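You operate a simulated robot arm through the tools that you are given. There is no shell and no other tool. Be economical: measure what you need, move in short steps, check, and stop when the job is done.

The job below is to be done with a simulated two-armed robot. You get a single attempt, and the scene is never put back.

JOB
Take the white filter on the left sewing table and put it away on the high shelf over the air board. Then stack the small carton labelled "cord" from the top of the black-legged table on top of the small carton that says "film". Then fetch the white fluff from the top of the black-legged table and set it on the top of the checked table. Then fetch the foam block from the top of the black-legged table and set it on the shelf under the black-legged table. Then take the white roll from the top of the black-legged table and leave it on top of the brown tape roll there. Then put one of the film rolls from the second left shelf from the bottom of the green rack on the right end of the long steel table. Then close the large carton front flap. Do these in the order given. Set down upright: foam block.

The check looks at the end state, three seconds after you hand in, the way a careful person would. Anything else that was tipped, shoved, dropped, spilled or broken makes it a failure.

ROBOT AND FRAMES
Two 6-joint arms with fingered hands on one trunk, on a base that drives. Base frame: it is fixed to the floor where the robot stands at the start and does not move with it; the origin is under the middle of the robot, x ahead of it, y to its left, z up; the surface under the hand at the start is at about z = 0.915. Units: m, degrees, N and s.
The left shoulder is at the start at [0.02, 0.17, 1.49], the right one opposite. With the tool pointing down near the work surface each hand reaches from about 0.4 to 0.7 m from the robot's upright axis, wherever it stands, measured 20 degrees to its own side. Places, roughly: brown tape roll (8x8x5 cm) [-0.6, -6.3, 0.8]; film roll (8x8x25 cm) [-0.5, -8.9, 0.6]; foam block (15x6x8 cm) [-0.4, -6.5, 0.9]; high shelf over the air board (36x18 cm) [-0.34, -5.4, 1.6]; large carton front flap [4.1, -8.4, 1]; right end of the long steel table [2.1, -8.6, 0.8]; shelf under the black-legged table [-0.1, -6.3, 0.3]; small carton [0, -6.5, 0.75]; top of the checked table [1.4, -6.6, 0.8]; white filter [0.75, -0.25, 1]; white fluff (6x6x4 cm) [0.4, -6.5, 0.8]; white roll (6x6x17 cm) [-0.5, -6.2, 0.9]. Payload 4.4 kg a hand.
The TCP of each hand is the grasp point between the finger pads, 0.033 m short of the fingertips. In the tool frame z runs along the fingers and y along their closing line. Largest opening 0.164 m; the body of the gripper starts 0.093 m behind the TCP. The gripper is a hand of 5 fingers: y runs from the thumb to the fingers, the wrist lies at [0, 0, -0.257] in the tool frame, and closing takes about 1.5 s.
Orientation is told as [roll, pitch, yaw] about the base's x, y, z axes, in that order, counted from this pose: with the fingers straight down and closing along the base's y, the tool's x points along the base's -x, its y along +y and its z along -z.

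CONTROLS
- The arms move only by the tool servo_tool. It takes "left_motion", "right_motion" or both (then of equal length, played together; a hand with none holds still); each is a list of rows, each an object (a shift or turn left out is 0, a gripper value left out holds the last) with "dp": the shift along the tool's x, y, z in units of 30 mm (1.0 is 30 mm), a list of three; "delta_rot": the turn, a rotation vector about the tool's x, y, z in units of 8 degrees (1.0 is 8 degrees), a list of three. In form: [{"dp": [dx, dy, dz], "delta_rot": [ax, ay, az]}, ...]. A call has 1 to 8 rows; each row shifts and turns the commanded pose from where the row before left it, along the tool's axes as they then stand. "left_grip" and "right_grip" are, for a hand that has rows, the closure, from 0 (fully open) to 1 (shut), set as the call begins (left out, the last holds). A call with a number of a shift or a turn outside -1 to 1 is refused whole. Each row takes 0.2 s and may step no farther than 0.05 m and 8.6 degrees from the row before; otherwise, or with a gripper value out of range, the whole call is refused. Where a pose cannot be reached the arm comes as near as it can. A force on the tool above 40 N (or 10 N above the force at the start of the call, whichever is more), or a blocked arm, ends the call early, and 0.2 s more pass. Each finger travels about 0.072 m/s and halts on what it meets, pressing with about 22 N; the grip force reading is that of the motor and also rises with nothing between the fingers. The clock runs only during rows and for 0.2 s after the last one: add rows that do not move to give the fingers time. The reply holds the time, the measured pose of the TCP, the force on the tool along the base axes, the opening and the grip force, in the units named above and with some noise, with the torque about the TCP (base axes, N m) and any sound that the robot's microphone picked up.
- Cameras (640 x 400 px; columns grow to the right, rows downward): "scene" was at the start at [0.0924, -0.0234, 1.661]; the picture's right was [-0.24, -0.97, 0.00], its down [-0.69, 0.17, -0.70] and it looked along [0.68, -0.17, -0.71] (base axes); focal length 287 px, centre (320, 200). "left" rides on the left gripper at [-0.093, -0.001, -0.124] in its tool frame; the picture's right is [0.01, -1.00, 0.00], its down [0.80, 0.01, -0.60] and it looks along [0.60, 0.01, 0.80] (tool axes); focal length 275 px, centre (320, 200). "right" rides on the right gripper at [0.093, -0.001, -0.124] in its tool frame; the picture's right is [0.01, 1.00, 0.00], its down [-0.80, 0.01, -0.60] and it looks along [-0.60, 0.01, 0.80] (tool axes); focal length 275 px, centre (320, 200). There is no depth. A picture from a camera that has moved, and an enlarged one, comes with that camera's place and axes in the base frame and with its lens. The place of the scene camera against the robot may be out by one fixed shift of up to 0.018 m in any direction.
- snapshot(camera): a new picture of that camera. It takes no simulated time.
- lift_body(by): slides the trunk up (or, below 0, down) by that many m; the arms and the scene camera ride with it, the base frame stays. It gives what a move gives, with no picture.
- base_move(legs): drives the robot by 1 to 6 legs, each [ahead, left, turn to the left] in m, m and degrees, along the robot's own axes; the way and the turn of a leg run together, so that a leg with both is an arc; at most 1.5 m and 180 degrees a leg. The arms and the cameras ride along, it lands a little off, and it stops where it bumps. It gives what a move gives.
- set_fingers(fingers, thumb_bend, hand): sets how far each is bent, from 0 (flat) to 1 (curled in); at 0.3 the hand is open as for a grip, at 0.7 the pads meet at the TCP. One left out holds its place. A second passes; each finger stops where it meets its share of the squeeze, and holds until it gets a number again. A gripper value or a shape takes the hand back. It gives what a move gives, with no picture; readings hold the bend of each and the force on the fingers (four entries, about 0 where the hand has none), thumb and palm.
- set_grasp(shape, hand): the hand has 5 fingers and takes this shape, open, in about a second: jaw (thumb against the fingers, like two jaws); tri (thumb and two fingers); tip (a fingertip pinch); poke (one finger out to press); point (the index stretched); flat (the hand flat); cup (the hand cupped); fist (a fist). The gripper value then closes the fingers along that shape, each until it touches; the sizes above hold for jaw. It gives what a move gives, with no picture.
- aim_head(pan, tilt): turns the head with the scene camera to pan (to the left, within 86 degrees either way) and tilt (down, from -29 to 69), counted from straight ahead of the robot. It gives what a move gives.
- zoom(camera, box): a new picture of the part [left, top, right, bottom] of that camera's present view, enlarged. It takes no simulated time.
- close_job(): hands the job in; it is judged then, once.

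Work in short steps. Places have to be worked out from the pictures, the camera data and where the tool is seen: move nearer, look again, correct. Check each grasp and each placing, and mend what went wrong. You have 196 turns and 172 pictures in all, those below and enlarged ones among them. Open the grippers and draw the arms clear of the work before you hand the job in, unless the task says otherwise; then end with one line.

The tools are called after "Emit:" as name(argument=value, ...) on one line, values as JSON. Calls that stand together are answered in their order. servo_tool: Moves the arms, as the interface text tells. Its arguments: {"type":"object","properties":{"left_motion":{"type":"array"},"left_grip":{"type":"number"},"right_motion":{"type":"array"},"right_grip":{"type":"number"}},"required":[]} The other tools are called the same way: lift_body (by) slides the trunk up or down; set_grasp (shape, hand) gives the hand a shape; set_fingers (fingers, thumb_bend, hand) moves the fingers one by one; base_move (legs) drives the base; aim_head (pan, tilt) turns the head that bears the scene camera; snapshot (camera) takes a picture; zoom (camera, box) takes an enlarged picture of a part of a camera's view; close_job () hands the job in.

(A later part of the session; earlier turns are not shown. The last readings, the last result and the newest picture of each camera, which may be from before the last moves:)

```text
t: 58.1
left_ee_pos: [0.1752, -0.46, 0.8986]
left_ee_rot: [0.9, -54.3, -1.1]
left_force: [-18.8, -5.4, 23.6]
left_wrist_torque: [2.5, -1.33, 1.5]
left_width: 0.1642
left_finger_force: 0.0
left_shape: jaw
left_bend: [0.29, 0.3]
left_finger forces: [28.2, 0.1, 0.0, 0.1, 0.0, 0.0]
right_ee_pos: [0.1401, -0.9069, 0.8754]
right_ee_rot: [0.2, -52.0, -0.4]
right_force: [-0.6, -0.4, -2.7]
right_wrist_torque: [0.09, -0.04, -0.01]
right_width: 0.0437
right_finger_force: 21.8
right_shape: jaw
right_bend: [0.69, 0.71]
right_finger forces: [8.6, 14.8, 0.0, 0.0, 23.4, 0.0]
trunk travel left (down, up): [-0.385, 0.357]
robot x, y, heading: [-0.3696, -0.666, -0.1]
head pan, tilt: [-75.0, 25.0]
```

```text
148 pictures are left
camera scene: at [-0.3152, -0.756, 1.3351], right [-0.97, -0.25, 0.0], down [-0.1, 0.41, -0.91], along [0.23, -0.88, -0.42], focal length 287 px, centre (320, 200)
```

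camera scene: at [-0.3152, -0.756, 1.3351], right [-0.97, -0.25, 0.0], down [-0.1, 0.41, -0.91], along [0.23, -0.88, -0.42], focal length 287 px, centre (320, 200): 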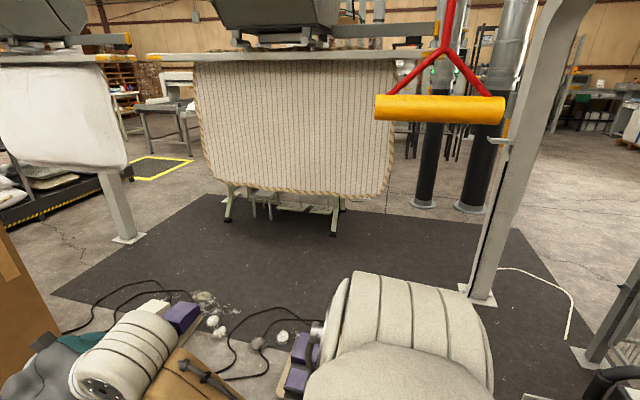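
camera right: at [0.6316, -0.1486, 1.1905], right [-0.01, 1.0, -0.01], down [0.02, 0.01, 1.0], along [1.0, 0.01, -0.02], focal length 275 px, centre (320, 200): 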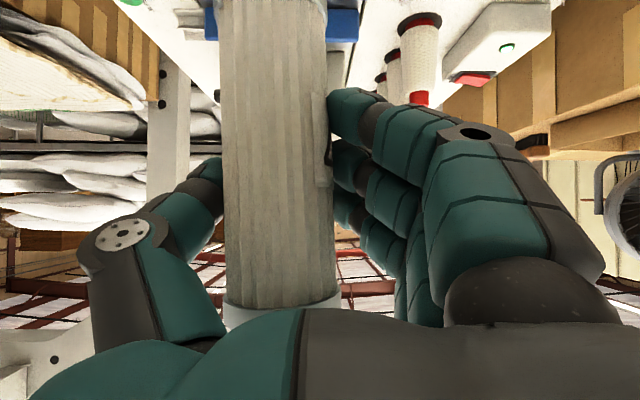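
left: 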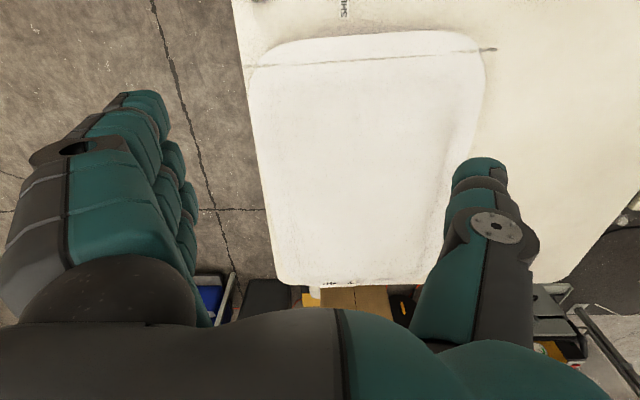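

The left fingers touched the table edge. I raise a little, shift right 7 cm and back 5 cm, then lower again.

Emit:
lift_body(by=0.08)

Emit:
base_move(legs=[[-0.08, -0.08, 0]])

Emit:
lift_body(by=-0.33)

Emit:
snapshot(camera="scene")

```text
t: 59.2
left_ee_pos: [0.1769, -0.4582, 0.9743]
left_ee_rot: [0.7, -53.8, -0.8]
left_force: [0.4, -0.1, 0.3]
left_wrist_torque: [0.01, 0.02, 0.0]
left_width: 0.1639
left_finger_force: 0.0
left_shape: jaw
left_bend: [0.3, 0.3]
left_finger forces: [0.1, 0.0, 0.0, 0.0, 0.0, 0.1]
right_ee_pos: [0.1422, -0.9071, 0.9546]
right_ee_rot: [0.1, -51.7, -0.4]
right_force: [0.5, 0.5, -3.7]
right_wrist_torque: [0.05, -0.01, 0.04]
right_width: 0.0438
right_finger_force: 21.8
right_shape: jaw
right_bend: [0.69, 0.71]
right_finger forces: [8.5, 14.8, 0.1, 0.1, 23.3, 0.0]
trunk travel left (down, up): [-0.465, 0.277]
robot x, y, heading: [-0.3723, -0.6612, -0.1]
head pan, tilt: [-75.0, 25.0]
```

```text
t: 60.0
left_ee_pos: [0.1774, -0.4696, 0.9743]
left_ee_rot: [0.6, -54.0, -1.4]
left_force: [1.3, -0.6, -0.8]
left_wrist_torque: [0.0, -0.04, -0.04]
left_width: 0.1638
left_finger_force: 0.0
left_shape: jaw
left_bend: [0.3, 0.3]
left_finger forces: [0.0, 0.0, 0.0, 0.0, 0.0, 0.0]
right_ee_pos: [0.1364, -0.9147, 0.9532]
right_ee_rot: [0.1, -51.6, -0.9]
right_force: [-0.1, 0.2, -3.3]
right_wrist_torque: [0.06, 0.0, 0.03]
right_width: 0.044
right_finger_force: 21.8
right_shape: jaw
right_bend: [0.69, 0.71]
right_finger forces: [8.5, 14.7, 0.0, 0.0, 23.2, 0.1]
trunk travel left (down, up): [-0.465, 0.277]
robot x, y, heading: [-0.3714, -0.6664, -0.9]
head pan, tilt: [-75.0, 25.0]
stopped in leg 1: the robot was blocked; the commanded pose is now the measured one
```

```text
t: 61.3
left_ee_pos: [0.1809, -0.4692, 0.8973]
left_ee_rot: [1.9, -56.5, -3.0]
left_force: [0.2, -0.1, 11.9]
left_wrist_torque: [1.21, -0.51, -0.17]
left_width: 0.1639
left_finger_force: 0.1
left_shape: jaw
left_bend: [0.29, 0.3]
left_finger forces: [12.1, 0.4, 0.0, 0.0, 0.0, 0.0]
right_ee_pos: [0.1377, -0.9133, 0.8598]
right_ee_rot: [0.1, -51.5, -0.9]
right_force: [0.8, 0.4, -3.6]
right_wrist_torque: [0.03, 0.03, -0.01]
right_width: 0.0438
right_finger_force: 21.9
right_shape: jaw
right_bend: [0.69, 0.71]
right_finger forces: [8.4, 14.7, 0.0, 0.0, 23.0, 0.0]
trunk travel left (down, up): [-0.374, 0.368]
robot x, y, heading: [-0.3743, -0.664, -0.6]
head pan, tilt: [-75.0, 25.0]
stopped: the force on the tool passed its limit at 53 N (the readings are from after the stop); the commanded pose is now the measured one
```

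```text
147 pictures are left
camera scene: at [-0.3115, -0.7592, 1.3233], right [-0.97, -0.25, 0.0], down [-0.1, 0.41, -0.91], along [0.22, -0.88, -0.42], focal length 287 px, centre (320, 200)
```

scene: 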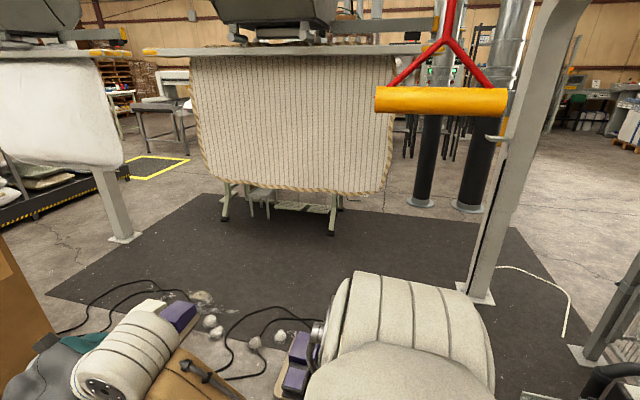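

The backing-up is blocked too, possibly by the coloured trays by the arch's front leg. I raise, turn toward -y, and look at the floor there.

Emit:
lift_body(by=0.08)

Emit:
base_move(legs=[[0.04, 0, 0], [0, 0, -70]])

Emit:
aim_head(pan=-60, tilt=50)

Emit:
snapshot(camera="scene")

Emit:
aim_head(pan=-10, tilt=45)

Emit:
snapshot(camera="scene")

```text
t: 62.5
left_ee_pos: [0.182, -0.4694, 0.9742]
left_ee_rot: [1.8, -56.0, -2.7]
left_force: [-0.5, -0.7, -0.5]
left_wrist_torque: [-0.02, -0.01, 0.0]
left_width: 0.164
left_finger_force: 0.0
left_shape: jaw
left_bend: [0.3, 0.3]
left_finger forces: [0.0, 0.0, 0.1, 0.0, 0.1, 0.1]
right_ee_pos: [0.1384, -0.9146, 0.9399]
right_ee_rot: [0.0, -51.4, -0.9]
right_force: [0.7, 0.0, -1.9]
right_wrist_torque: [0.05, -0.01, 0.02]
right_width: 0.0437
right_finger_force: 22.1
right_shape: jaw
right_bend: [0.69, 0.71]
right_finger forces: [8.4, 14.6, 0.0, 0.1, 22.9, 0.0]
trunk travel left (down, up): [-0.454, 0.288]
robot x, y, heading: [-0.3729, -0.668, -1.0]
head pan, tilt: [-75.0, 25.0]
```

```text
t: 66.4
left_ee_pos: [0.0375, -1.1225, 0.975]
left_ee_rot: [1.7, -56.0, -73.1]
left_force: [-0.2, 0.2, 0.4]
left_wrist_torque: [0.01, 0.01, 0.01]
left_width: 0.1639
left_finger_force: 0.1
left_shape: jaw
left_bend: [0.3, 0.3]
left_finger forces: [0.1, 0.0, 0.0, 0.1, 0.0, 0.0]
right_ee_pos: [-0.3964, -1.2311, 0.9411]
right_ee_rot: [0.2, -51.6, -71.4]
right_force: [0.1, 0.7, -3.3]
right_wrist_torque: [0.02, -0.1, -0.02]
right_width: 0.0438
right_finger_force: 22.0
right_shape: jaw
right_bend: [0.69, 0.71]
right_finger forces: [6.8, 14.9, 0.1, 0.0, 21.6, 0.0]
trunk travel left (down, up): [-0.454, 0.288]
robot x, y, heading: [-0.3348, -0.6692, -71.2]
head pan, tilt: [-75.0, 25.0]
```

```text
t: 67.3
left_ee_pos: [0.0389, -1.1225, 0.9748]
left_ee_rot: [1.7, -56.0, -73.1]
left_force: [0.0, -0.4, -0.1]
left_wrist_torque: [-0.01, 0.0, 0.0]
left_width: 0.164
left_finger_force: 0.0
left_shape: jaw
left_bend: [0.3, 0.3]
left_finger forces: [0.1, 0.0, 0.0, 0.0, 0.0, 0.0]
right_ee_pos: [-0.395, -1.2308, 0.9412]
right_ee_rot: [0.3, -51.5, -71.3]
right_force: [0.5, 0.2, -1.8]
right_wrist_torque: [0.03, -0.06, 0.01]
right_width: 0.0439
right_finger_force: 21.5
right_shape: jaw
right_bend: [0.69, 0.71]
right_finger forces: [6.6, 14.9, 0.0, 0.1, 21.6, 0.1]
trunk travel left (down, up): [-0.454, 0.288]
robot x, y, heading: [-0.3314, -0.6677, -71.3]
head pan, tilt: [-60.0, 50.0]
```

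```text
146 pictures are left
camera scene: at [-0.3732, -0.7495, 1.3669], right [-0.75, 0.66, 0.0], down [0.5, 0.58, -0.64], along [-0.42, -0.48, -0.77], focal length 287 px, centre (320, 200)
```

scene: 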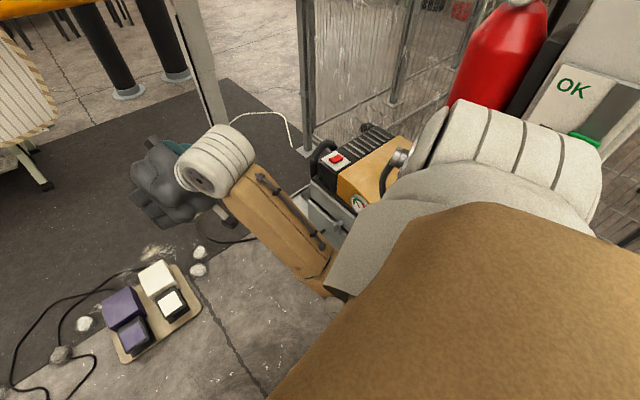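

```text
t: 68.5
left_ee_pos: [0.0377, -1.1226, 0.9746]
left_ee_rot: [1.7, -56.1, -73.0]
left_force: [1.0, 0.0, 0.3]
left_wrist_torque: [0.05, -0.02, -0.02]
left_width: 0.1639
left_finger_force: 0.0
left_shape: jaw
left_bend: [0.3, 0.3]
left_finger forces: [0.1, 0.1, 0.0, 0.0, 0.0, 0.1]
right_ee_pos: [-0.3953, -1.2313, 0.9411]
right_ee_rot: [0.1, -51.6, -71.4]
right_force: [-0.2, 0.2, -2.3]
right_wrist_torque: [0.01, -0.05, -0.02]
right_width: 0.0442
right_finger_force: 21.5
right_shape: jaw
right_bend: [0.69, 0.71]
right_finger forces: [6.7, 14.9, 0.0, 0.0, 21.6, 0.0]
trunk travel left (down, up): [-0.454, 0.288]
robot x, y, heading: [-0.3323, -0.6657, -71.1]
head pan, tilt: [-10.0, 45.0]
```

```text
145 pictures are left
camera scene: at [-0.31, -0.7719, 1.3738], right [-0.99, -0.15, 0.0], down [-0.11, 0.7, -0.71], along [0.11, -0.7, -0.71], focal length 287 px, centre (320, 200)
```

scene: 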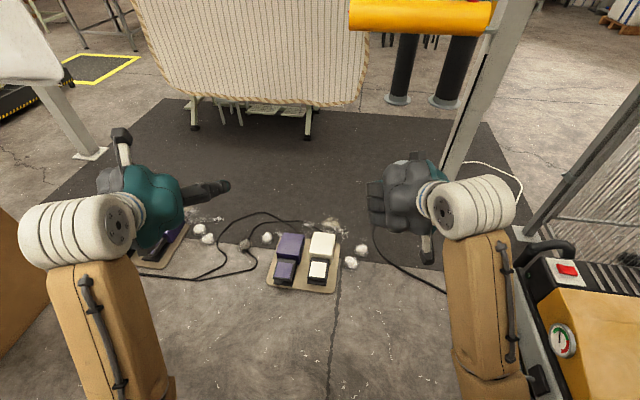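

The compressor and pedals make that gap too tight for the base. There is open floor behind the mesh wall (x≈-1.6), so I raise the trunk, back out the way I came, and face -x to take that way around.

Emit:
lift_body(by=0.288)

Emit:
base_move(legs=[[-0.1, 0.225, 0], [-0.675, 0.184, 0], [0, 0, -109]])

Emit:
aim_head(pan=25, tilt=20)

Emit:
snapshot(camera="scene")

```text
t: 70.7
left_ee_pos: [0.0389, -1.1218, 1.2191]
left_ee_rot: [1.7, -56.0, -73.0]
left_force: [0.2, 0.9, -0.5]
left_wrist_torque: [-0.03, -0.01, 0.01]
left_width: 0.1642
left_finger_force: 0.0
left_shape: jaw
left_bend: [0.3, 0.3]
left_finger forces: [0.0, 0.0, 0.1, 0.0, 0.0, 0.1]
right_ee_pos: [-0.3972, -1.2272, 1.1701]
right_ee_rot: [-0.3, -49.3, -71.1]
right_force: [3.2, 0.7, -11.3]
right_wrist_torque: [-0.28, 0.55, -0.05]
right_width: 0.0439
right_finger_force: 22.1
right_shape: jaw
right_bend: [0.69, 0.71]
right_finger forces: [6.5, 15.1, 0.0, 7.0, 21.7, 0.0]
trunk travel left (down, up): [-0.696, 0.045]
robot x, y, heading: [-0.3317, -0.6675, -70.9]
head pan, tilt: [-10.0, 45.0]
stopped: the force on the tool passed its limit at 57 N (the readings are from after the stop); the commanded pose is now the measured one
```

```text
t: 80.5
left_ee_pos: [-0.7513, 0.0015, 1.2171]
left_ee_rot: [1.7, -56.1, 178.3]
left_force: [0.0, -0.6, 0.0]
left_wrist_torque: [0.0, 0.01, 0.0]
left_width: 0.1639
left_finger_force: 0.1
left_shape: jaw
left_bend: [0.3, 0.3]
left_finger forces: [0.0, 0.0, 0.1, 0.0, 0.0, 0.0]
right_ee_pos: [-0.7129, 0.4481, 1.171]
right_ee_rot: [-0.1, -49.6, -179.6]
right_force: [-0.2, -0.4, -3.1]
right_wrist_torque: [-0.09, 0.02, -0.01]
right_width: 0.0437
right_finger_force: 21.8
right_shape: jaw
right_bend: [0.69, 0.71]
right_finger forces: [4.8, 16.3, 0.0, 0.0, 21.0, 0.1]
trunk travel left (down, up): [-0.696, 0.045]
robot x, y, heading: [-0.1989, 0.2086, -180.0]
head pan, tilt: [-10.0, 45.0]
```

```text
t: 81.5
left_ee_pos: [-0.7512, 0.0005, 1.2177]
left_ee_rot: [1.7, -56.1, 178.3]
left_force: [0.1, -0.2, 0.3]
left_wrist_torque: [0.01, -0.03, -0.03]
left_width: 0.1638
left_finger_force: 0.0
left_shape: jaw
left_bend: [0.3, 0.3]
left_finger forces: [0.2, 0.0, 0.0, 0.0, 0.1, 0.0]
right_ee_pos: [-0.7124, 0.446, 1.1703]
right_ee_rot: [-0.1, -49.6, -179.7]
right_force: [0.0, 0.2, -3.9]
right_wrist_torque: [-0.03, 0.02, -0.01]
right_width: 0.0438
right_finger_force: 22.3
right_shape: jaw
right_bend: [0.69, 0.71]
right_finger forces: [4.7, 16.4, 0.0, 0.1, 21.0, 0.0]
trunk travel left (down, up): [-0.696, 0.045]
robot x, y, heading: [-0.201, 0.2099, -179.7]
head pan, tilt: [25.0, 20.0]
```

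```text
144 pictures are left
camera scene: at [-0.2924, 0.1639, 1.6549], right [-0.42, 0.91, 0.0], down [0.31, 0.15, -0.94], along [-0.85, -0.4, -0.34], focal length 287 px, centre (320, 200)
```

scene: 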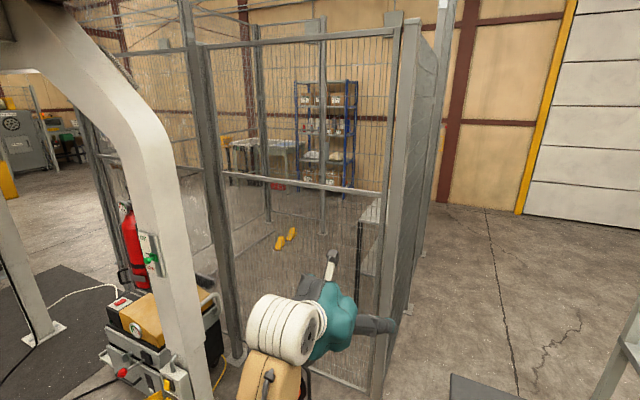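

The fence is a closed cage (x -1.6…-3.4), with an aisle behind it. I check the floor to the right of the cage, and the filter's state.

Emit:
aim_head(pan=-15, tilt=40)

Emit:
snapshot(camera="scene")

Emit:
snapshot(camera="right")

```text
t: 82.6
left_ee_pos: [-0.7523, 0.0015, 1.2181]
left_ee_rot: [1.6, -56.1, 178.3]
left_force: [0.0, 0.7, -0.3]
left_wrist_torque: [0.01, 0.01, 0.04]
left_width: 0.1639
left_finger_force: 0.1
left_shape: jaw
left_bend: [0.3, 0.3]
left_finger forces: [0.0, 0.0, 0.1, 0.1, 0.0, 0.0]
right_ee_pos: [-0.7132, 0.4489, 1.1707]
right_ee_rot: [-0.2, -49.6, -179.6]
right_force: [-0.5, -0.1, -2.6]
right_wrist_torque: [-0.08, 0.03, 0.01]
right_width: 0.0438
right_finger_force: 22.0
right_shape: jaw
right_bend: [0.69, 0.71]
right_finger forces: [4.8, 16.2, 0.0, 0.1, 20.9, 0.0]
trunk travel left (down, up): [-0.696, 0.045]
robot x, y, heading: [-0.2025, 0.2072, -179.8]
head pan, tilt: [-15.0, 40.0]
```

```text
143 pictures are left
camera scene: at [-0.2903, 0.2251, 1.6236], right [0.25, 0.97, 0.0], down [0.62, -0.16, -0.77], along [-0.74, 0.2, -0.64], focal length 287 px, centre (320, 200)
```

scene: 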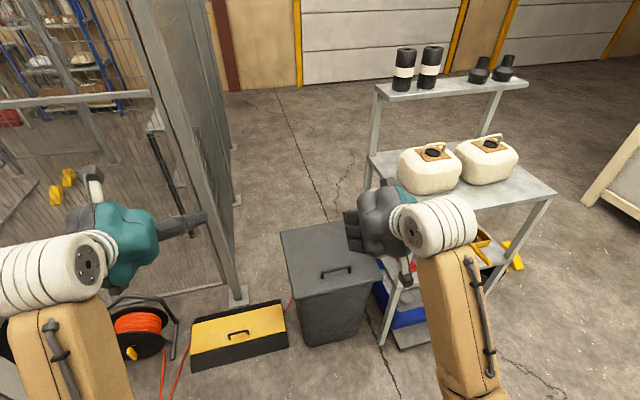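

```text
142 pictures are left
camera right: at [-0.5573, 0.4482, 1.181], right [0.01, -1.0, -0.01], down [-0.06, -0.01, 1.0], along [-1.0, -0.01, -0.06], focal length 275 px, centre (320, 200)
```

right: 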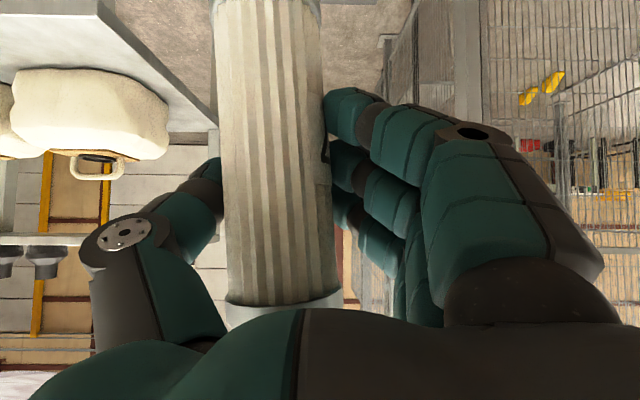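

The filter is still well held. I go around the metal cart on its far side (y≈2.15), then down the aisle behind the cage.

Emit:
base_move(legs=[[0, -1.4, 0], [0, -0.55, 0], [1.5, 0, 0], [1.3, 0, 0], [0, 0, 70]])

Emit:
aim_head(pan=10, tilt=20)

Emit:
snapshot(camera="scene")

```text
t: 108.6
left_ee_pos: [-2.9977, 1.5314, 1.2175]
left_ee_rot: [1.8, -56.0, -110.4]
left_force: [-0.7, 0.0, 0.1]
left_wrist_torque: [0.03, -0.05, 0.0]
left_width: 0.1642
left_finger_force: 0.0
left_shape: jaw
left_bend: [0.3, 0.3]
left_finger forces: [0.0, 0.1, 0.0, 0.0, 0.0, 0.0]
right_ee_pos: [-3.4079, 1.7106, 1.1707]
right_ee_rot: [-0.2, -49.5, -108.3]
right_force: [0.5, 0.4, -2.6]
right_wrist_torque: [-0.01, -0.04, -0.04]
right_width: 0.0436
right_finger_force: 22.3
right_shape: jaw
right_bend: [0.69, 0.71]
right_finger forces: [3.8, 17.2, 0.0, 0.1, 20.7, 0.0]
trunk travel left (down, up): [-0.696, 0.045]
robot x, y, heading: [-3.0166, 2.118, -108.4]
head pan, tilt: [-15.0, 40.0]
```

```text
t: 109.5
left_ee_pos: [-2.9973, 1.5302, 1.2175]
left_ee_rot: [1.7, -56.1, -110.4]
left_force: [0.2, -0.3, -0.6]
left_wrist_torque: [-0.03, -0.03, -0.01]
left_width: 0.1639
left_finger_force: 0.0
left_shape: jaw
left_bend: [0.3, 0.3]
left_finger forces: [0.0, 0.0, 0.1, 0.0, 0.0, 0.0]
right_ee_pos: [-3.4085, 1.7103, 1.1719]
right_ee_rot: [0.0, -49.5, -108.2]
right_force: [0.2, 0.7, -2.6]
right_wrist_torque: [-0.03, -0.05, 0.03]
right_width: 0.0437
right_finger_force: 21.6
right_shape: jaw
right_bend: [0.69, 0.71]
right_finger forces: [3.6, 17.0, 0.1, 0.0, 20.7, 0.0]
trunk travel left (down, up): [-0.696, 0.045]
robot x, y, heading: [-3.0152, 2.1197, -108.4]
head pan, tilt: [10.0, 20.0]
```

```text
141 pictures are left
camera scene: at [-3.03, 2.0123, 1.6549], right [-0.99, 0.15, 0.0], down [0.05, 0.34, -0.94], along [-0.14, -0.93, -0.34], focal length 287 px, centre (320, 200)
```

scene: 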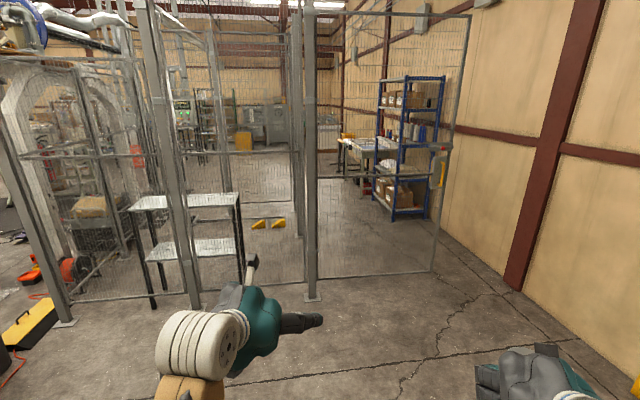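

A mesh gate with a handle stands ahead; I zoom to see which segments are open.

Emit:
zoom(camera="scene", box=[0, 0, 320, 320])

Emit:
zoom(camera="scene", box=[280, 0, 600, 320])

```text
1.25 times, centred on (160, 160) of scene
camera zoom: at [-3.03, 2.0123, 1.6549], right [-0.99, 0.15, 0.0], down [0.05, 0.34, -0.94], along [-0.14, -0.93, -0.34], focal length 359 px, centre (520, 250)
```

zoom: 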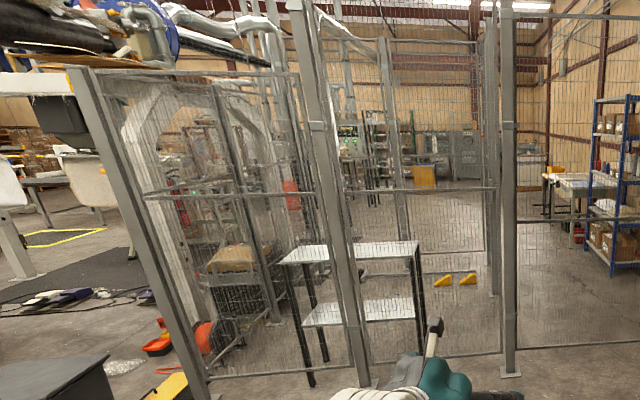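

```text
1.25 times, centred on (440, 160) of scene
camera zoom: at [-3.03, 2.0123, 1.6549], right [-0.99, 0.15, 0.0], down [0.05, 0.34, -0.94], along [-0.14, -0.93, -0.34], focal length 359 px, centre (170, 250)
```

zoom: 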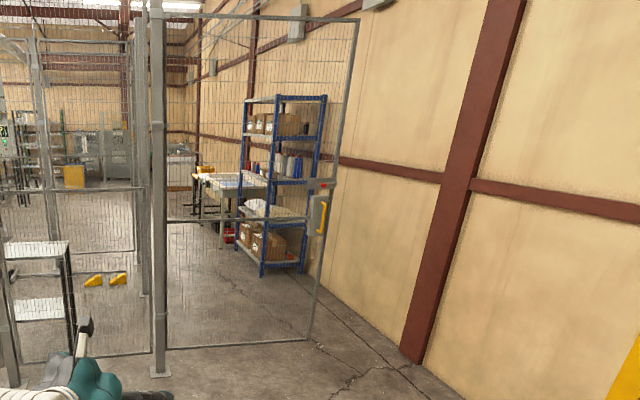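

The gate leaves only ~0.6 m. The corridor on the other side, between the gantry's left arch (x≈1.95) and the pillow shelf (x≈3.0), is wider. I head back along y≈2.1 towards x≈2.5 and look again there.

Emit:
base_move(legs=[[0, 0, 108.4], [1.5, 0, 0], [1.5, 0, 0], [1.5, 0, 0], [1.0, 0, 0], [0, 0, -80]])

Emit:
aim_head(pan=0, tilt=25)

Emit:
snapshot(camera="scene")

```text
t: 123.3
left_ee_pos: [-0.7756, 2.3383, 1.2158]
left_ee_rot: [1.6, -55.7, -1.4]
left_force: [2.0, 0.9, -0.5]
left_wrist_torque: [0.0, 0.08, -0.02]
left_width: 0.1639
left_finger_force: 0.0
left_shape: jaw
left_bend: [0.3, 0.3]
left_finger forces: [0.0, 0.1, 0.0, 0.0, 0.0, 0.0]
right_ee_pos: [-0.8145, 1.8903, 1.1684]
right_ee_rot: [-0.1, -49.1, 0.5]
right_force: [1.8, 0.2, -3.8]
right_wrist_torque: [0.05, 0.07, -0.01]
right_width: 0.0435
right_finger_force: 22.4
right_shape: jaw
right_bend: [0.69, 0.71]
right_finger forces: [2.6, 17.9, 0.0, 0.0, 20.4, 0.0]
trunk travel left (down, up): [-0.696, 0.045]
robot x, y, heading: [-1.3299, 2.1298, 0.1]
head pan, tilt: [10.0, 20.0]
stopped in leg 3: the robot was blocked; the commanded pose is now the measured one
```

```text
t: 124.0
left_ee_pos: [-0.7818, 2.3392, 1.2182]
left_ee_rot: [1.7, -56.1, -1.6]
left_force: [-1.1, 0.0, -1.0]
left_wrist_torque: [0.01, 0.03, 0.01]
left_width: 0.1643
left_finger_force: 0.0
left_shape: jaw
left_bend: [0.3, 0.3]
left_finger forces: [0.1, 0.1, 0.0, 0.0, 0.0, 0.1]
right_ee_pos: [-0.8212, 1.8913, 1.1726]
right_ee_rot: [-0.1, -49.4, 0.4]
right_force: [0.0, 0.0, -2.2]
right_wrist_torque: [0.08, -0.06, 0.0]
right_width: 0.0435
right_finger_force: 22.3
right_shape: jaw
right_bend: [0.69, 0.71]
right_finger forces: [2.6, 17.9, 0.0, 0.0, 20.5, 0.0]
trunk travel left (down, up): [-0.696, 0.045]
robot x, y, heading: [-1.3311, 2.1319, 0.3]
head pan, tilt: [0.0, 25.0]
```

```text
138 pictures are left
camera scene: at [-1.2265, 2.1283, 1.6471], right [0.01, -1.0, 0.0], down [-0.42, 0.0, -0.91], along [0.91, 0.01, -0.42], focal length 287 px, centre (320, 200)
```

scene: 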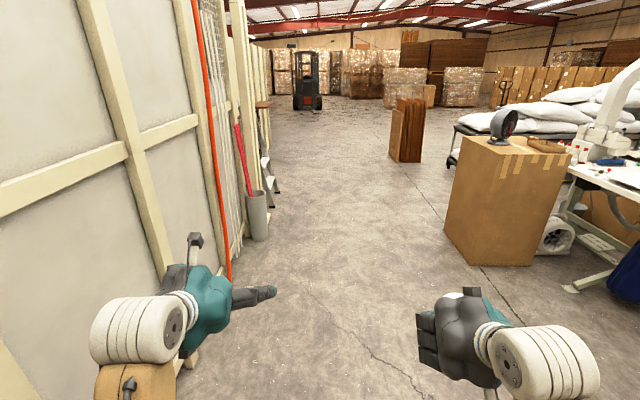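

Something on the cart side (a bucket) blocks. I back off slightly, shift left 0.2 m and continue past it.

Emit:
base_move(legs=[[-0.08, 0, 0], [0, 0.2, 0], [1.0, 0, 0], [1.2, -0.5, 0], [1.4, 0, 0], [0, 0, -60]])

Emit:
snapshot(camera="scene")

```text
t: 146.4
left_ee_pos: [2.6585, 1.511, 1.2168]
left_ee_rot: [1.7, -56.0, -60.0]
left_force: [1.2, -0.3, 0.6]
left_wrist_torque: [-0.01, 0.01, -0.01]
left_width: 0.1636
left_finger_force: 0.2
left_shape: jaw
left_bend: [0.3, 0.3]
left_finger forces: [0.0, 0.0, 0.0, 0.0, 0.1, 0.1]
right_ee_pos: [2.2574, 1.3117, 1.1711]
right_ee_rot: [-0.1, -49.5, -58.1]
right_force: [-0.2, -0.7, -2.2]
right_wrist_torque: [0.01, -0.06, 0.0]
right_width: 0.0434
right_finger_force: 22.3
right_shape: jaw
right_bend: [0.69, 0.71]
right_finger forces: [2.1, 18.0, 0.1, 0.1, 20.0, 0.0]
trunk travel left (down, up): [-0.696, 0.045]
robot x, y, heading: [2.1942, 1.8725, -58.2]
head pan, tilt: [0.0, 25.0]
```

```text
137 pictures are left
camera scene: at [2.2531, 1.7806, 1.6469], right [-0.85, -0.53, 0.0], down [-0.22, 0.36, -0.91], along [0.48, -0.77, -0.42], focal length 287 px, centre (320, 200)
```

scene: 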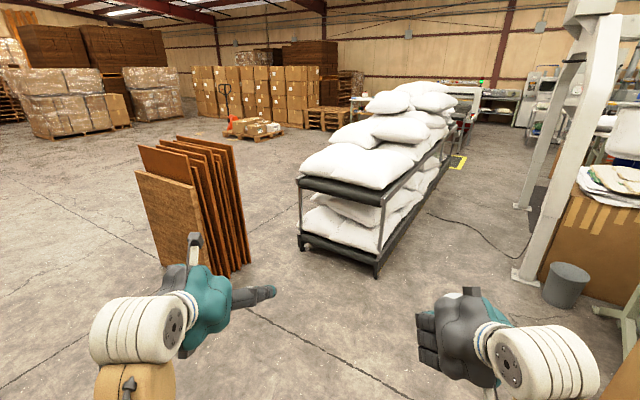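

The corridor centre is x≈2.35. I turn to -y and drive through it.

Emit:
base_move(legs=[[0, 0, -31.8], [1.4, 0.16, 0], [1.5, 0, 0], [1.5, 0, 0], [1.0, 0, 0]])

Emit:
aim_head(pan=-30, tilt=20)

Emit:
snapshot(camera="scene")

Emit:
aim_head(pan=25, tilt=20)

Emit:
snapshot(camera="scene")

```text
t: 173.7
left_ee_pos: [2.6907, -4.054, 1.2165]
left_ee_rot: [1.7, -56.0, -90.0]
left_force: [0.5, -0.2, 0.7]
left_wrist_torque: [0.01, 0.02, -0.02]
left_width: 0.164
left_finger_force: 0.0
left_shape: jaw
left_bend: [0.3, 0.3]
left_finger forces: [0.1, 0.0, 0.0, 0.1, 0.0, 0.0]
right_ee_pos: [2.2402, -4.0258, 1.1713]
right_ee_rot: [-0.1, -49.4, -88.2]
right_force: [0.4, 0.0, -2.8]
right_wrist_torque: [0.0, -0.08, 0.01]
right_width: 0.0434
right_finger_force: 21.8
right_shape: jaw
right_bend: [0.69, 0.71]
right_finger forces: [1.8, 18.1, 0.0, 0.0, 19.9, 0.0]
trunk travel left (down, up): [-0.696, 0.045]
robot x, y, heading: [2.4704, -3.5093, -88.4]
head pan, tilt: [0.0, 25.0]
```

```text
t: 174.7
left_ee_pos: [2.6901, -4.0537, 1.2171]
left_ee_rot: [1.7, -56.1, -90.1]
left_force: [0.2, -0.1, -0.4]
left_wrist_torque: [0.01, 0.02, 0.0]
left_width: 0.1643
left_finger_force: 0.0
left_shape: jaw
left_bend: [0.3, 0.3]
left_finger forces: [0.0, 0.1, 0.0, 0.1, 0.0, 0.0]
right_ee_pos: [2.2423, -4.0264, 1.1699]
right_ee_rot: [0.0, -49.3, -88.2]
right_force: [0.2, 0.0, -2.1]
right_wrist_torque: [0.03, -0.06, 0.0]
right_width: 0.0436
right_finger_force: 21.8
right_shape: jaw
right_bend: [0.69, 0.71]
right_finger forces: [1.9, 18.2, 0.0, 0.1, 19.9, 0.1]
trunk travel left (down, up): [-0.696, 0.045]
robot x, y, heading: [2.4723, -3.5081, -88.5]
head pan, tilt: [-30.0, 20.0]
```

```text
136 pictures are left
camera scene: at [2.429, -3.6051, 1.655], right [-0.88, 0.47, 0.0], down [0.16, 0.3, -0.94], along [-0.44, -0.83, -0.34], focal length 287 px, centre (320, 200)
```

scene: 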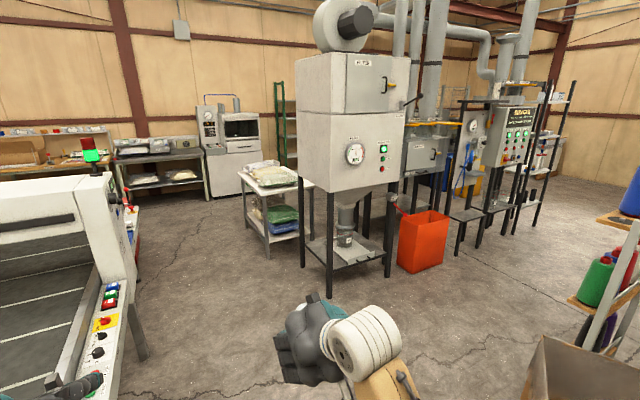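

```text
t: 175.9
left_ee_pos: [2.6883, -4.0539, 1.2169]
left_ee_rot: [1.7, -56.1, -90.0]
left_force: [-0.1, -0.5, 0.5]
left_wrist_torque: [0.0, 0.01, -0.01]
left_width: 0.1642
left_finger_force: 0.1
left_shape: jaw
left_bend: [0.3, 0.3]
left_finger forces: [0.1, 0.1, 0.0, 0.0, 0.1, 0.0]
right_ee_pos: [2.2415, -4.0248, 1.1704]
right_ee_rot: [-0.1, -49.4, -88.2]
right_force: [0.3, -0.1, -2.8]
right_wrist_torque: [-0.01, -0.07, -0.01]
right_width: 0.0434
right_finger_force: 22.2
right_shape: jaw
right_bend: [0.69, 0.71]
right_finger forces: [1.8, 18.1, 0.1, 0.1, 19.9, 0.0]
trunk travel left (down, up): [-0.696, 0.045]
robot x, y, heading: [2.4679, -3.5087, -88.0]
head pan, tilt: [25.0, 20.0]
```

```text
135 pictures are left
camera scene: at [2.5148, -3.6062, 1.655], right [-0.89, -0.45, 0.0], down [-0.15, 0.31, -0.94], along [0.42, -0.84, -0.34], focal length 287 px, centre (320, 200)
```

scene: 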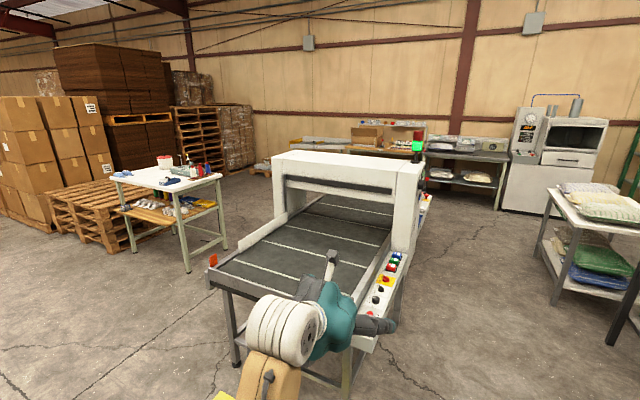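

I can see the gauge machine, the air board beyond it, and the checked table. I zoom in on the air board.

Emit:
aim_head(pan=-45, tilt=15)

Emit:
zoom(camera="scene", box=[220, 50, 540, 250])

```text
t: 177.3
left_ee_pos: [2.6897, -4.054, 1.2177]
left_ee_rot: [1.7, -56.1, -90.0]
left_force: [-0.7, -0.3, -0.7]
left_wrist_torque: [0.02, -0.05, -0.04]
left_width: 0.1641
left_finger_force: 0.1
left_shape: jaw
left_bend: [0.3, 0.3]
left_finger forces: [0.1, 0.2, 0.0, 0.0, 0.0, 0.0]
right_ee_pos: [2.2421, -4.0258, 1.1706]
right_ee_rot: [0.0, -49.5, -88.2]
right_force: [-0.1, -0.5, -2.7]
right_wrist_torque: [-0.01, -0.06, -0.01]
right_width: 0.0434
right_finger_force: 22.2
right_shape: jaw
right_bend: [0.69, 0.71]
right_finger forces: [1.8, 18.1, 0.0, 0.1, 19.9, 0.1]
trunk travel left (down, up): [-0.696, 0.045]
robot x, y, heading: [2.469, -3.5082, -88.4]
head pan, tilt: [-45.0, 15.0]
```

```text
2.00 times, centred on (380, 150) of scene
camera zoom: at [2.4091, -3.591, 1.6631], right [-0.73, 0.69, 0.0], down [0.18, 0.19, -0.97], along [-0.66, -0.7, -0.26], focal length 574 px, centre (200, 300)
```

zoom: 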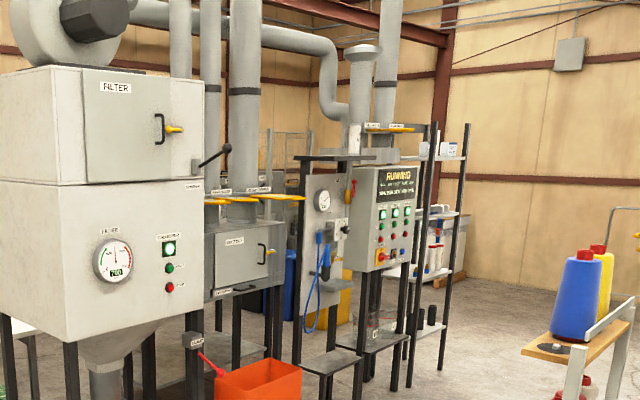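

The high shelf is the grey plate above the gauge panel, near (-0.35,-5.36,1.60). I drive to the aisle north of the machines, facing -x.

Emit:
base_move(legs=[[0.3, -0.5, 0], [0.85, 0, 0], [0, 0, -91.6], [0.8, 0, 0]])

Emit:
aim_head(pan=20, tilt=20)

Emit:
snapshot(camera="scene")

```text
t: 192.5
left_ee_pos: [0.6499, -4.8633, 1.218]
left_ee_rot: [1.8, -56.0, 177.8]
left_force: [-0.2, 0.0, 0.4]
left_wrist_torque: [0.0, -0.01, -0.01]
left_width: 0.164
left_finger_force: 0.1
left_shape: jaw
left_bend: [0.3, 0.3]
left_finger forces: [0.0, 0.0, 0.1, 0.0, 0.0, 0.0]
right_ee_pos: [0.694, -4.4181, 1.171]
right_ee_rot: [-0.1, -49.4, 179.7]
right_force: [-1.1, 0.4, -2.4]
right_wrist_torque: [-0.07, -0.02, 0.01]
right_width: 0.0437
right_finger_force: 22.1
right_shape: jaw
right_bend: [0.7, 0.71]
right_finger forces: [1.3, 18.4, 0.0, 0.1, 19.8, 0.0]
trunk travel left (down, up): [-0.696, 0.045]
robot x, y, heading: [1.2012, -4.6629, 179.6]
head pan, tilt: [-45.0, 15.0]
```

```text
t: 193.9
left_ee_pos: [0.6489, -4.8641, 1.2174]
left_ee_rot: [1.7, -56.0, 177.8]
left_force: [0.6, 0.0, -0.1]
left_wrist_torque: [0.01, 0.0, 0.01]
left_width: 0.1638
left_finger_force: 0.1
left_shape: jaw
left_bend: [0.3, 0.3]
left_finger forces: [0.0, 0.1, 0.0, 0.0, 0.0, 0.0]
right_ee_pos: [0.6944, -4.4161, 1.1711]
right_ee_rot: [0.0, -49.4, 179.7]
right_force: [0.0, 0.2, -2.3]
right_wrist_torque: [-0.06, 0.04, 0.02]
right_width: 0.0437
right_finger_force: 22.2
right_shape: jaw
right_bend: [0.7, 0.71]
right_finger forces: [1.3, 18.5, 0.1, 0.0, 19.6, 0.1]
trunk travel left (down, up): [-0.696, 0.045]
robot x, y, heading: [1.2048, -4.6615, 179.6]
head pan, tilt: [20.0, 20.0]
```

```text
133 pictures are left
camera scene: at [1.1077, -4.6972, 1.655], right [-0.33, 0.94, 0.0], down [0.32, 0.11, -0.94], along [-0.89, -0.31, -0.34], focal length 287 px, centre (320, 200)
```

scene: 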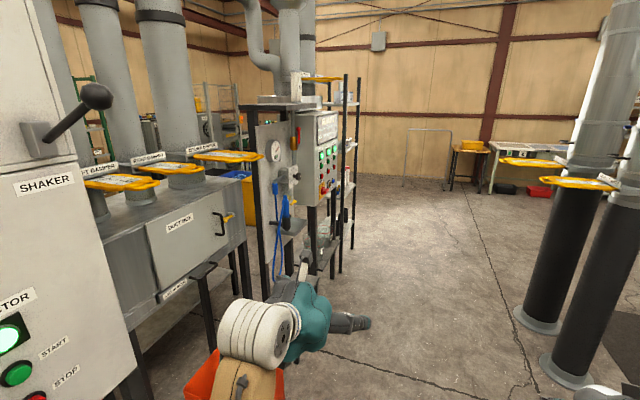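

The board faces +y and the shelf spans x≈-0.53…-0.16 at y≈-5.4, z≈1.61. I drive to in front of it, turn to face it, and raise the trunk.

Emit:
base_move(legs=[[1.3, -0.2, 0], [0, 0, 90.4]])

Emit:
lift_body(by=0.045)

Emit:
aim_head(pan=-10, tilt=10)

Emit:
snapshot(camera="scene")

Emit:
snapshot(camera="right")

```text
t: 204.3
left_ee_pos: [0.1192, -5.0112, 1.2186]
left_ee_rot: [1.7, -56.1, -91.2]
left_force: [0.0, -0.2, 0.6]
left_wrist_torque: [0.03, 0.01, 0.0]
left_width: 0.1639
left_finger_force: 0.1
left_shape: jaw
left_bend: [0.3, 0.3]
left_finger forces: [0.0, 0.0, 0.1, 0.0, 0.1, 0.0]
right_ee_pos: [-0.3281, -4.9728, 1.1705]
right_ee_rot: [-0.1, -49.4, -89.2]
right_force: [-0.2, -0.5, -2.8]
right_wrist_torque: [-0.02, -0.06, -0.05]
right_width: 0.0435
right_finger_force: 22.0
right_shape: jaw
right_bend: [0.7, 0.71]
right_finger forces: [1.0, 19.1, 0.0, 0.1, 20.1, 0.0]
trunk travel left (down, up): [-0.696, 0.045]
robot x, y, heading: [-0.0917, -4.4583, -89.5]
head pan, tilt: [20.0, 20.0]
```

```text
t: 205.2
left_ee_pos: [0.1192, -5.0095, 1.2629]
left_ee_rot: [1.6, -56.1, -91.2]
left_force: [0.6, 0.0, 0.1]
left_wrist_torque: [0.01, 0.03, 0.01]
left_width: 0.1641
left_finger_force: 0.1
left_shape: jaw
left_bend: [0.3, 0.3]
left_finger forces: [0.1, 0.1, 0.0, 0.1, 0.1, 0.0]
right_ee_pos: [-0.3282, -4.9734, 1.2157]
right_ee_rot: [-0.1, -49.4, -89.4]
right_force: [-0.6, -0.2, -2.1]
right_wrist_torque: [-0.02, -0.06, 0.04]
right_width: 0.0434
right_finger_force: 22.2
right_shape: jaw
right_bend: [0.7, 0.71]
right_finger forces: [0.9, 19.1, 0.1, 0.0, 20.0, 0.0]
trunk travel left (down, up): [-0.741, 0.0]
robot x, y, heading: [-0.091, -4.458, -89.4]
head pan, tilt: [20.0, 20.0]
```

```text
t: 206.1
left_ee_pos: [0.1192, -5.011, 1.2633]
left_ee_rot: [1.6, -56.1, -91.2]
left_force: [0.1, -0.1, 0.8]
left_wrist_torque: [-0.01, -0.02, -0.02]
left_width: 0.1639
left_finger_force: 0.0
left_shape: jaw
left_bend: [0.3, 0.3]
left_finger forces: [0.0, 0.0, 0.0, 0.0, 0.0, 0.0]
right_ee_pos: [-0.3287, -4.9744, 1.2159]
right_ee_rot: [-0.1, -49.4, -89.3]
right_force: [-0.6, -0.3, -3.1]
right_wrist_torque: [0.01, -0.02, 0.03]
right_width: 0.0432
right_finger_force: 21.9
right_shape: jaw
right_bend: [0.7, 0.71]
right_finger forces: [1.0, 19.1, 0.1, 0.0, 20.0, 0.0]
trunk travel left (down, up): [-0.741, 0.0]
robot x, y, heading: [-0.0894, -4.4607, -89.6]
head pan, tilt: [-10.0, 10.0]
```

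```text
132 pictures are left
camera scene: at [-0.1017, -4.5668, 1.7163], right [-0.99, 0.16, 0.0], down [0.03, 0.17, -0.98], along [-0.16, -0.97, -0.17], focal length 287 px, centre (320, 200)
```

scene: 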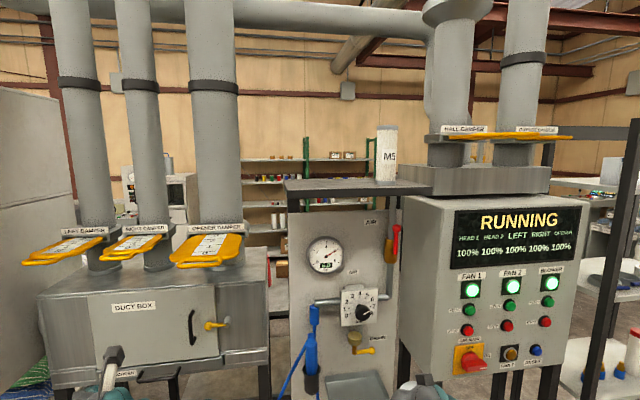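

```text
131 pictures are left
camera right: at [-0.3298, -4.8201, 1.2254], right [1.0, 0.02, -0.01], down [0.01, -0.07, 1.0], along [0.02, -1.0, -0.07], focal length 275 px, centre (320, 200)
```

right: 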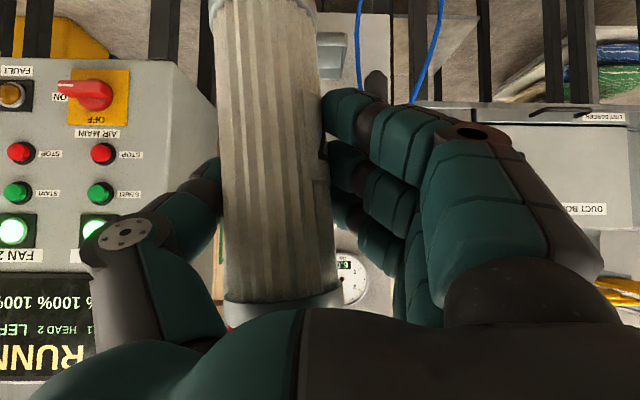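

There is already one filter (M5) at the shelf's right end; shelf top z≈1.62, y -5.31…-5.49. I'll set mine at about (-0.24,-5.40). First I fix the small pitch offset and raise the hand straight up.

Emit:
servo_tool(right_motion=[{"dp": [-0.79, 0.4, -0.61], "delta_rot": [0, -0.33, 0]}, {"dp": [-0.79, 0.4, -0.61]}, {"dp": [-0.79, 0.4, -0.61]}, {"dp": [-0.79, 0.4, -0.61]}, {"dp": [-0.79, 0.4, -0.61]}, {"dp": [-0.79, 0.4, -0.61]}, {"dp": [-0.79, 0.4, -0.61]}, {"dp": [-0.79, 0.2, -0.61]}])

Emit:
servo_tool(right_motion=[{"dp": [-0.79, 0, -0.61]}, {"dp": [-0.79, 0, -0.61]}, {"dp": [-0.79, 0, -0.61]}, {"dp": [-0.79, 0, -0.61]}, {"dp": [-0.79, 0, -0.61]}, {"dp": [-0.79, 0, -0.61]}, {"dp": [-0.79, 0, -0.61]}, {"dp": [-0.79, 0, -0.61]}])

Emit:
snapshot(camera="right")

Emit:
snapshot(camera="scene")

```text
t: 207.7
left_ee_pos: [0.1201, -5.0103, 1.2629]
left_ee_rot: [1.6, -56.1, -91.1]
left_force: [0.5, 0.1, 0.2]
left_wrist_torque: [0.02, -0.04, -0.03]
left_width: 0.1638
left_finger_force: 0.0
left_shape: jaw
left_bend: [0.3, 0.3]
left_finger forces: [0.0, 0.0, 0.0, 0.0, 0.0, 0.0]
right_ee_pos: [-0.2942, -4.9867, 1.3872]
right_ee_rot: [-15.1, -53.1, -83.8]
right_force: [0.6, -0.7, -2.1]
right_wrist_torque: [-0.03, -0.09, -0.03]
right_width: 0.0435
right_finger_force: 22.4
right_shape: jaw
right_bend: [0.7, 0.71]
right_finger forces: [0.9, 20.2, 0.0, 0.0, 20.5, 0.0]
right hand out of reach, approached as far as the arm can: row 5, 6, 7
trunk travel left (down, up): [-0.741, 0.0]
robot x, y, heading: [-0.0876, -4.4599, -89.6]
head pan, tilt: [-10.0, 10.0]
stopped in row 7 (right hand): the arm was blocked; the commanded pose is now the measured one
```

```text
t: 208.5
left_ee_pos: [0.1198, -5.0099, 1.2619]
left_ee_rot: [1.6, -56.2, -91.3]
left_force: [0.1, 0.6, 0.1]
left_wrist_torque: [-0.01, 0.03, 0.02]
left_width: 0.1639
left_finger_force: 0.1
left_shape: jaw
left_bend: [0.3, 0.3]
left_finger forces: [0.1, 0.1, 0.0, 0.1, 0.0, 0.1]
right_ee_pos: [-0.3142, -4.9912, 1.4392]
right_ee_rot: [-27.3, -53.8, -80.7]
right_force: [0.4, 0.6, -2.5]
right_wrist_torque: [0.02, -0.1, 0.0]
right_width: 0.0433
right_finger_force: 21.6
right_shape: jaw
right_bend: [0.7, 0.71]
right_finger forces: [0.8, 20.1, 0.0, 0.1, 20.3, 0.0]
right hand out of reach, approached as far as the arm can: row 1, 2, 3
trunk travel left (down, up): [-0.741, 0.0]
robot x, y, heading: [-0.0916, -4.4557, -89.4]
head pan, tilt: [-10.0, 10.0]
stopped in row 3 (right hand): the arm was blocked; the commanded pose is now the measured one
```

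```text
130 pictures are left
camera right: at [-0.2816, -4.8403, 1.4288], right [0.94, -0.22, -0.28], down [0.29, 0.0, 0.96], along [-0.21, -0.98, 0.06], focal length 275 px, centre (320, 200)
```

right: 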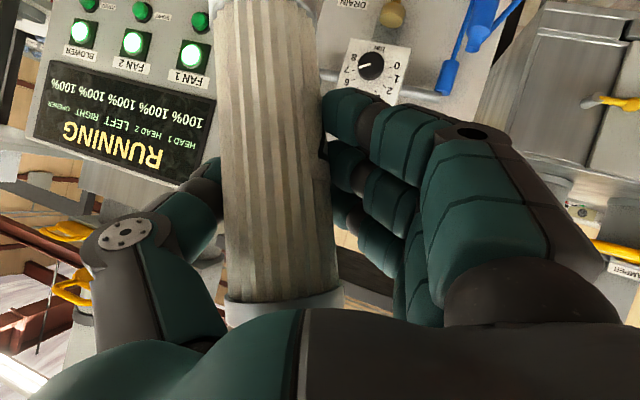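

```text
129 pictures are left
camera scene: at [-0.102, -4.5668, 1.7163], right [-0.99, 0.16, 0.0], down [0.03, 0.17, -0.98], along [-0.16, -0.97, -0.17], focal length 287 px, centre (320, 200)
```

scene: 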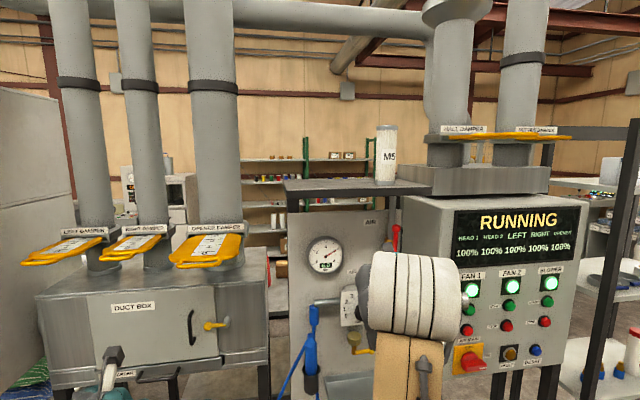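

High-and-close is out of the arm's range, so I first restore the orientation while extending forward a bit, then go up farther from the body.

Emit:
servo_tool(right_motion=[{"dp": [0.2, 0, 0.9], "delta_rot": [-0.85, 0.05, 0]}, {"dp": [0, 0, 0.9], "delta_rot": [-0.85, 0.05, 0]}, {"dp": [0, 0, 0.8], "delta_rot": [-0.85, 0.05, 0]}, {"dp": [0, 0, 0.5], "delta_rot": [-0.86, 0.05, 0]}, {"delta_rot": [0.43, 0, 0.34]}, {"delta_rot": [0.43, 0, 0.34]}, {}])

```text
t: 210.1
left_ee_pos: [0.1191, -5.0098, 1.2621]
left_ee_rot: [1.6, -56.1, -91.2]
left_force: [-1.1, -0.1, -0.4]
left_wrist_torque: [-0.03, 0.01, -0.01]
left_width: 0.164
left_finger_force: 0.2
left_shape: jaw
left_bend: [0.3, 0.3]
left_finger forces: [0.0, 0.0, 0.0, 0.0, 0.0, 0.0]
right_ee_pos: [-0.3204, -5.0659, 1.3647]
right_ee_rot: [0.8, -52.3, -90.3]
right_force: [0.3, -0.6, -2.8]
right_wrist_torque: [-0.01, -0.08, -0.04]
right_width: 0.0436
right_finger_force: 21.9
right_shape: jaw
right_bend: [0.7, 0.71]
right_finger forces: [0.5, 19.9, 0.1, 0.1, 20.4, 0.0]
right hand out of reach, approached as far as the arm can: row 1
trunk travel left (down, up): [-0.741, 0.0]
robot x, y, heading: [-0.0886, -4.4653, -89.6]
head pan, tilt: [-10.0, 10.0]
```

Orientation restored. I go up while edging forward.

Emit:
servo_tool(right_motion=[{"dp": [-1, 0.2, 0]}, {"dp": [-1, 0.2, 0]}, {"dp": [-1, 0.2, 0]}, {"dp": [-1, 0.2, -0.3]}, {"dp": [-0.79, 0.2, -0.61]}, {"dp": [-0.79, 0.2, -0.61]}, {"dp": [-0.79, 0.2, -0.61]}])

```text
t: 211.7
left_ee_pos: [0.1202, -5.0098, 1.2636]
left_ee_rot: [1.6, -56.0, -91.4]
left_force: [-0.3, -0.4, 0.5]
left_wrist_torque: [-0.04, 0.05, -0.01]
left_width: 0.1639
left_finger_force: 0.0
left_shape: jaw
left_bend: [0.3, 0.3]
left_finger forces: [0.0, 0.0, 0.0, 0.1, 0.0, 0.0]
right_ee_pos: [-0.2777, -5.1351, 1.5534]
right_ee_rot: [0.7, -52.1, -90.3]
right_force: [0.2, 0.3, -3.6]
right_wrist_torque: [0.02, -0.05, -0.01]
right_width: 0.0435
right_finger_force: 22.0
right_shape: jaw
right_bend: [0.7, 0.71]
right_finger forces: [0.5, 20.1, 0.0, 0.0, 20.4, 0.0]
trunk travel left (down, up): [-0.741, 0.0]
robot x, y, heading: [-0.0892, -4.4623, -89.8]
head pan, tilt: [-10.0, 10.0]
```

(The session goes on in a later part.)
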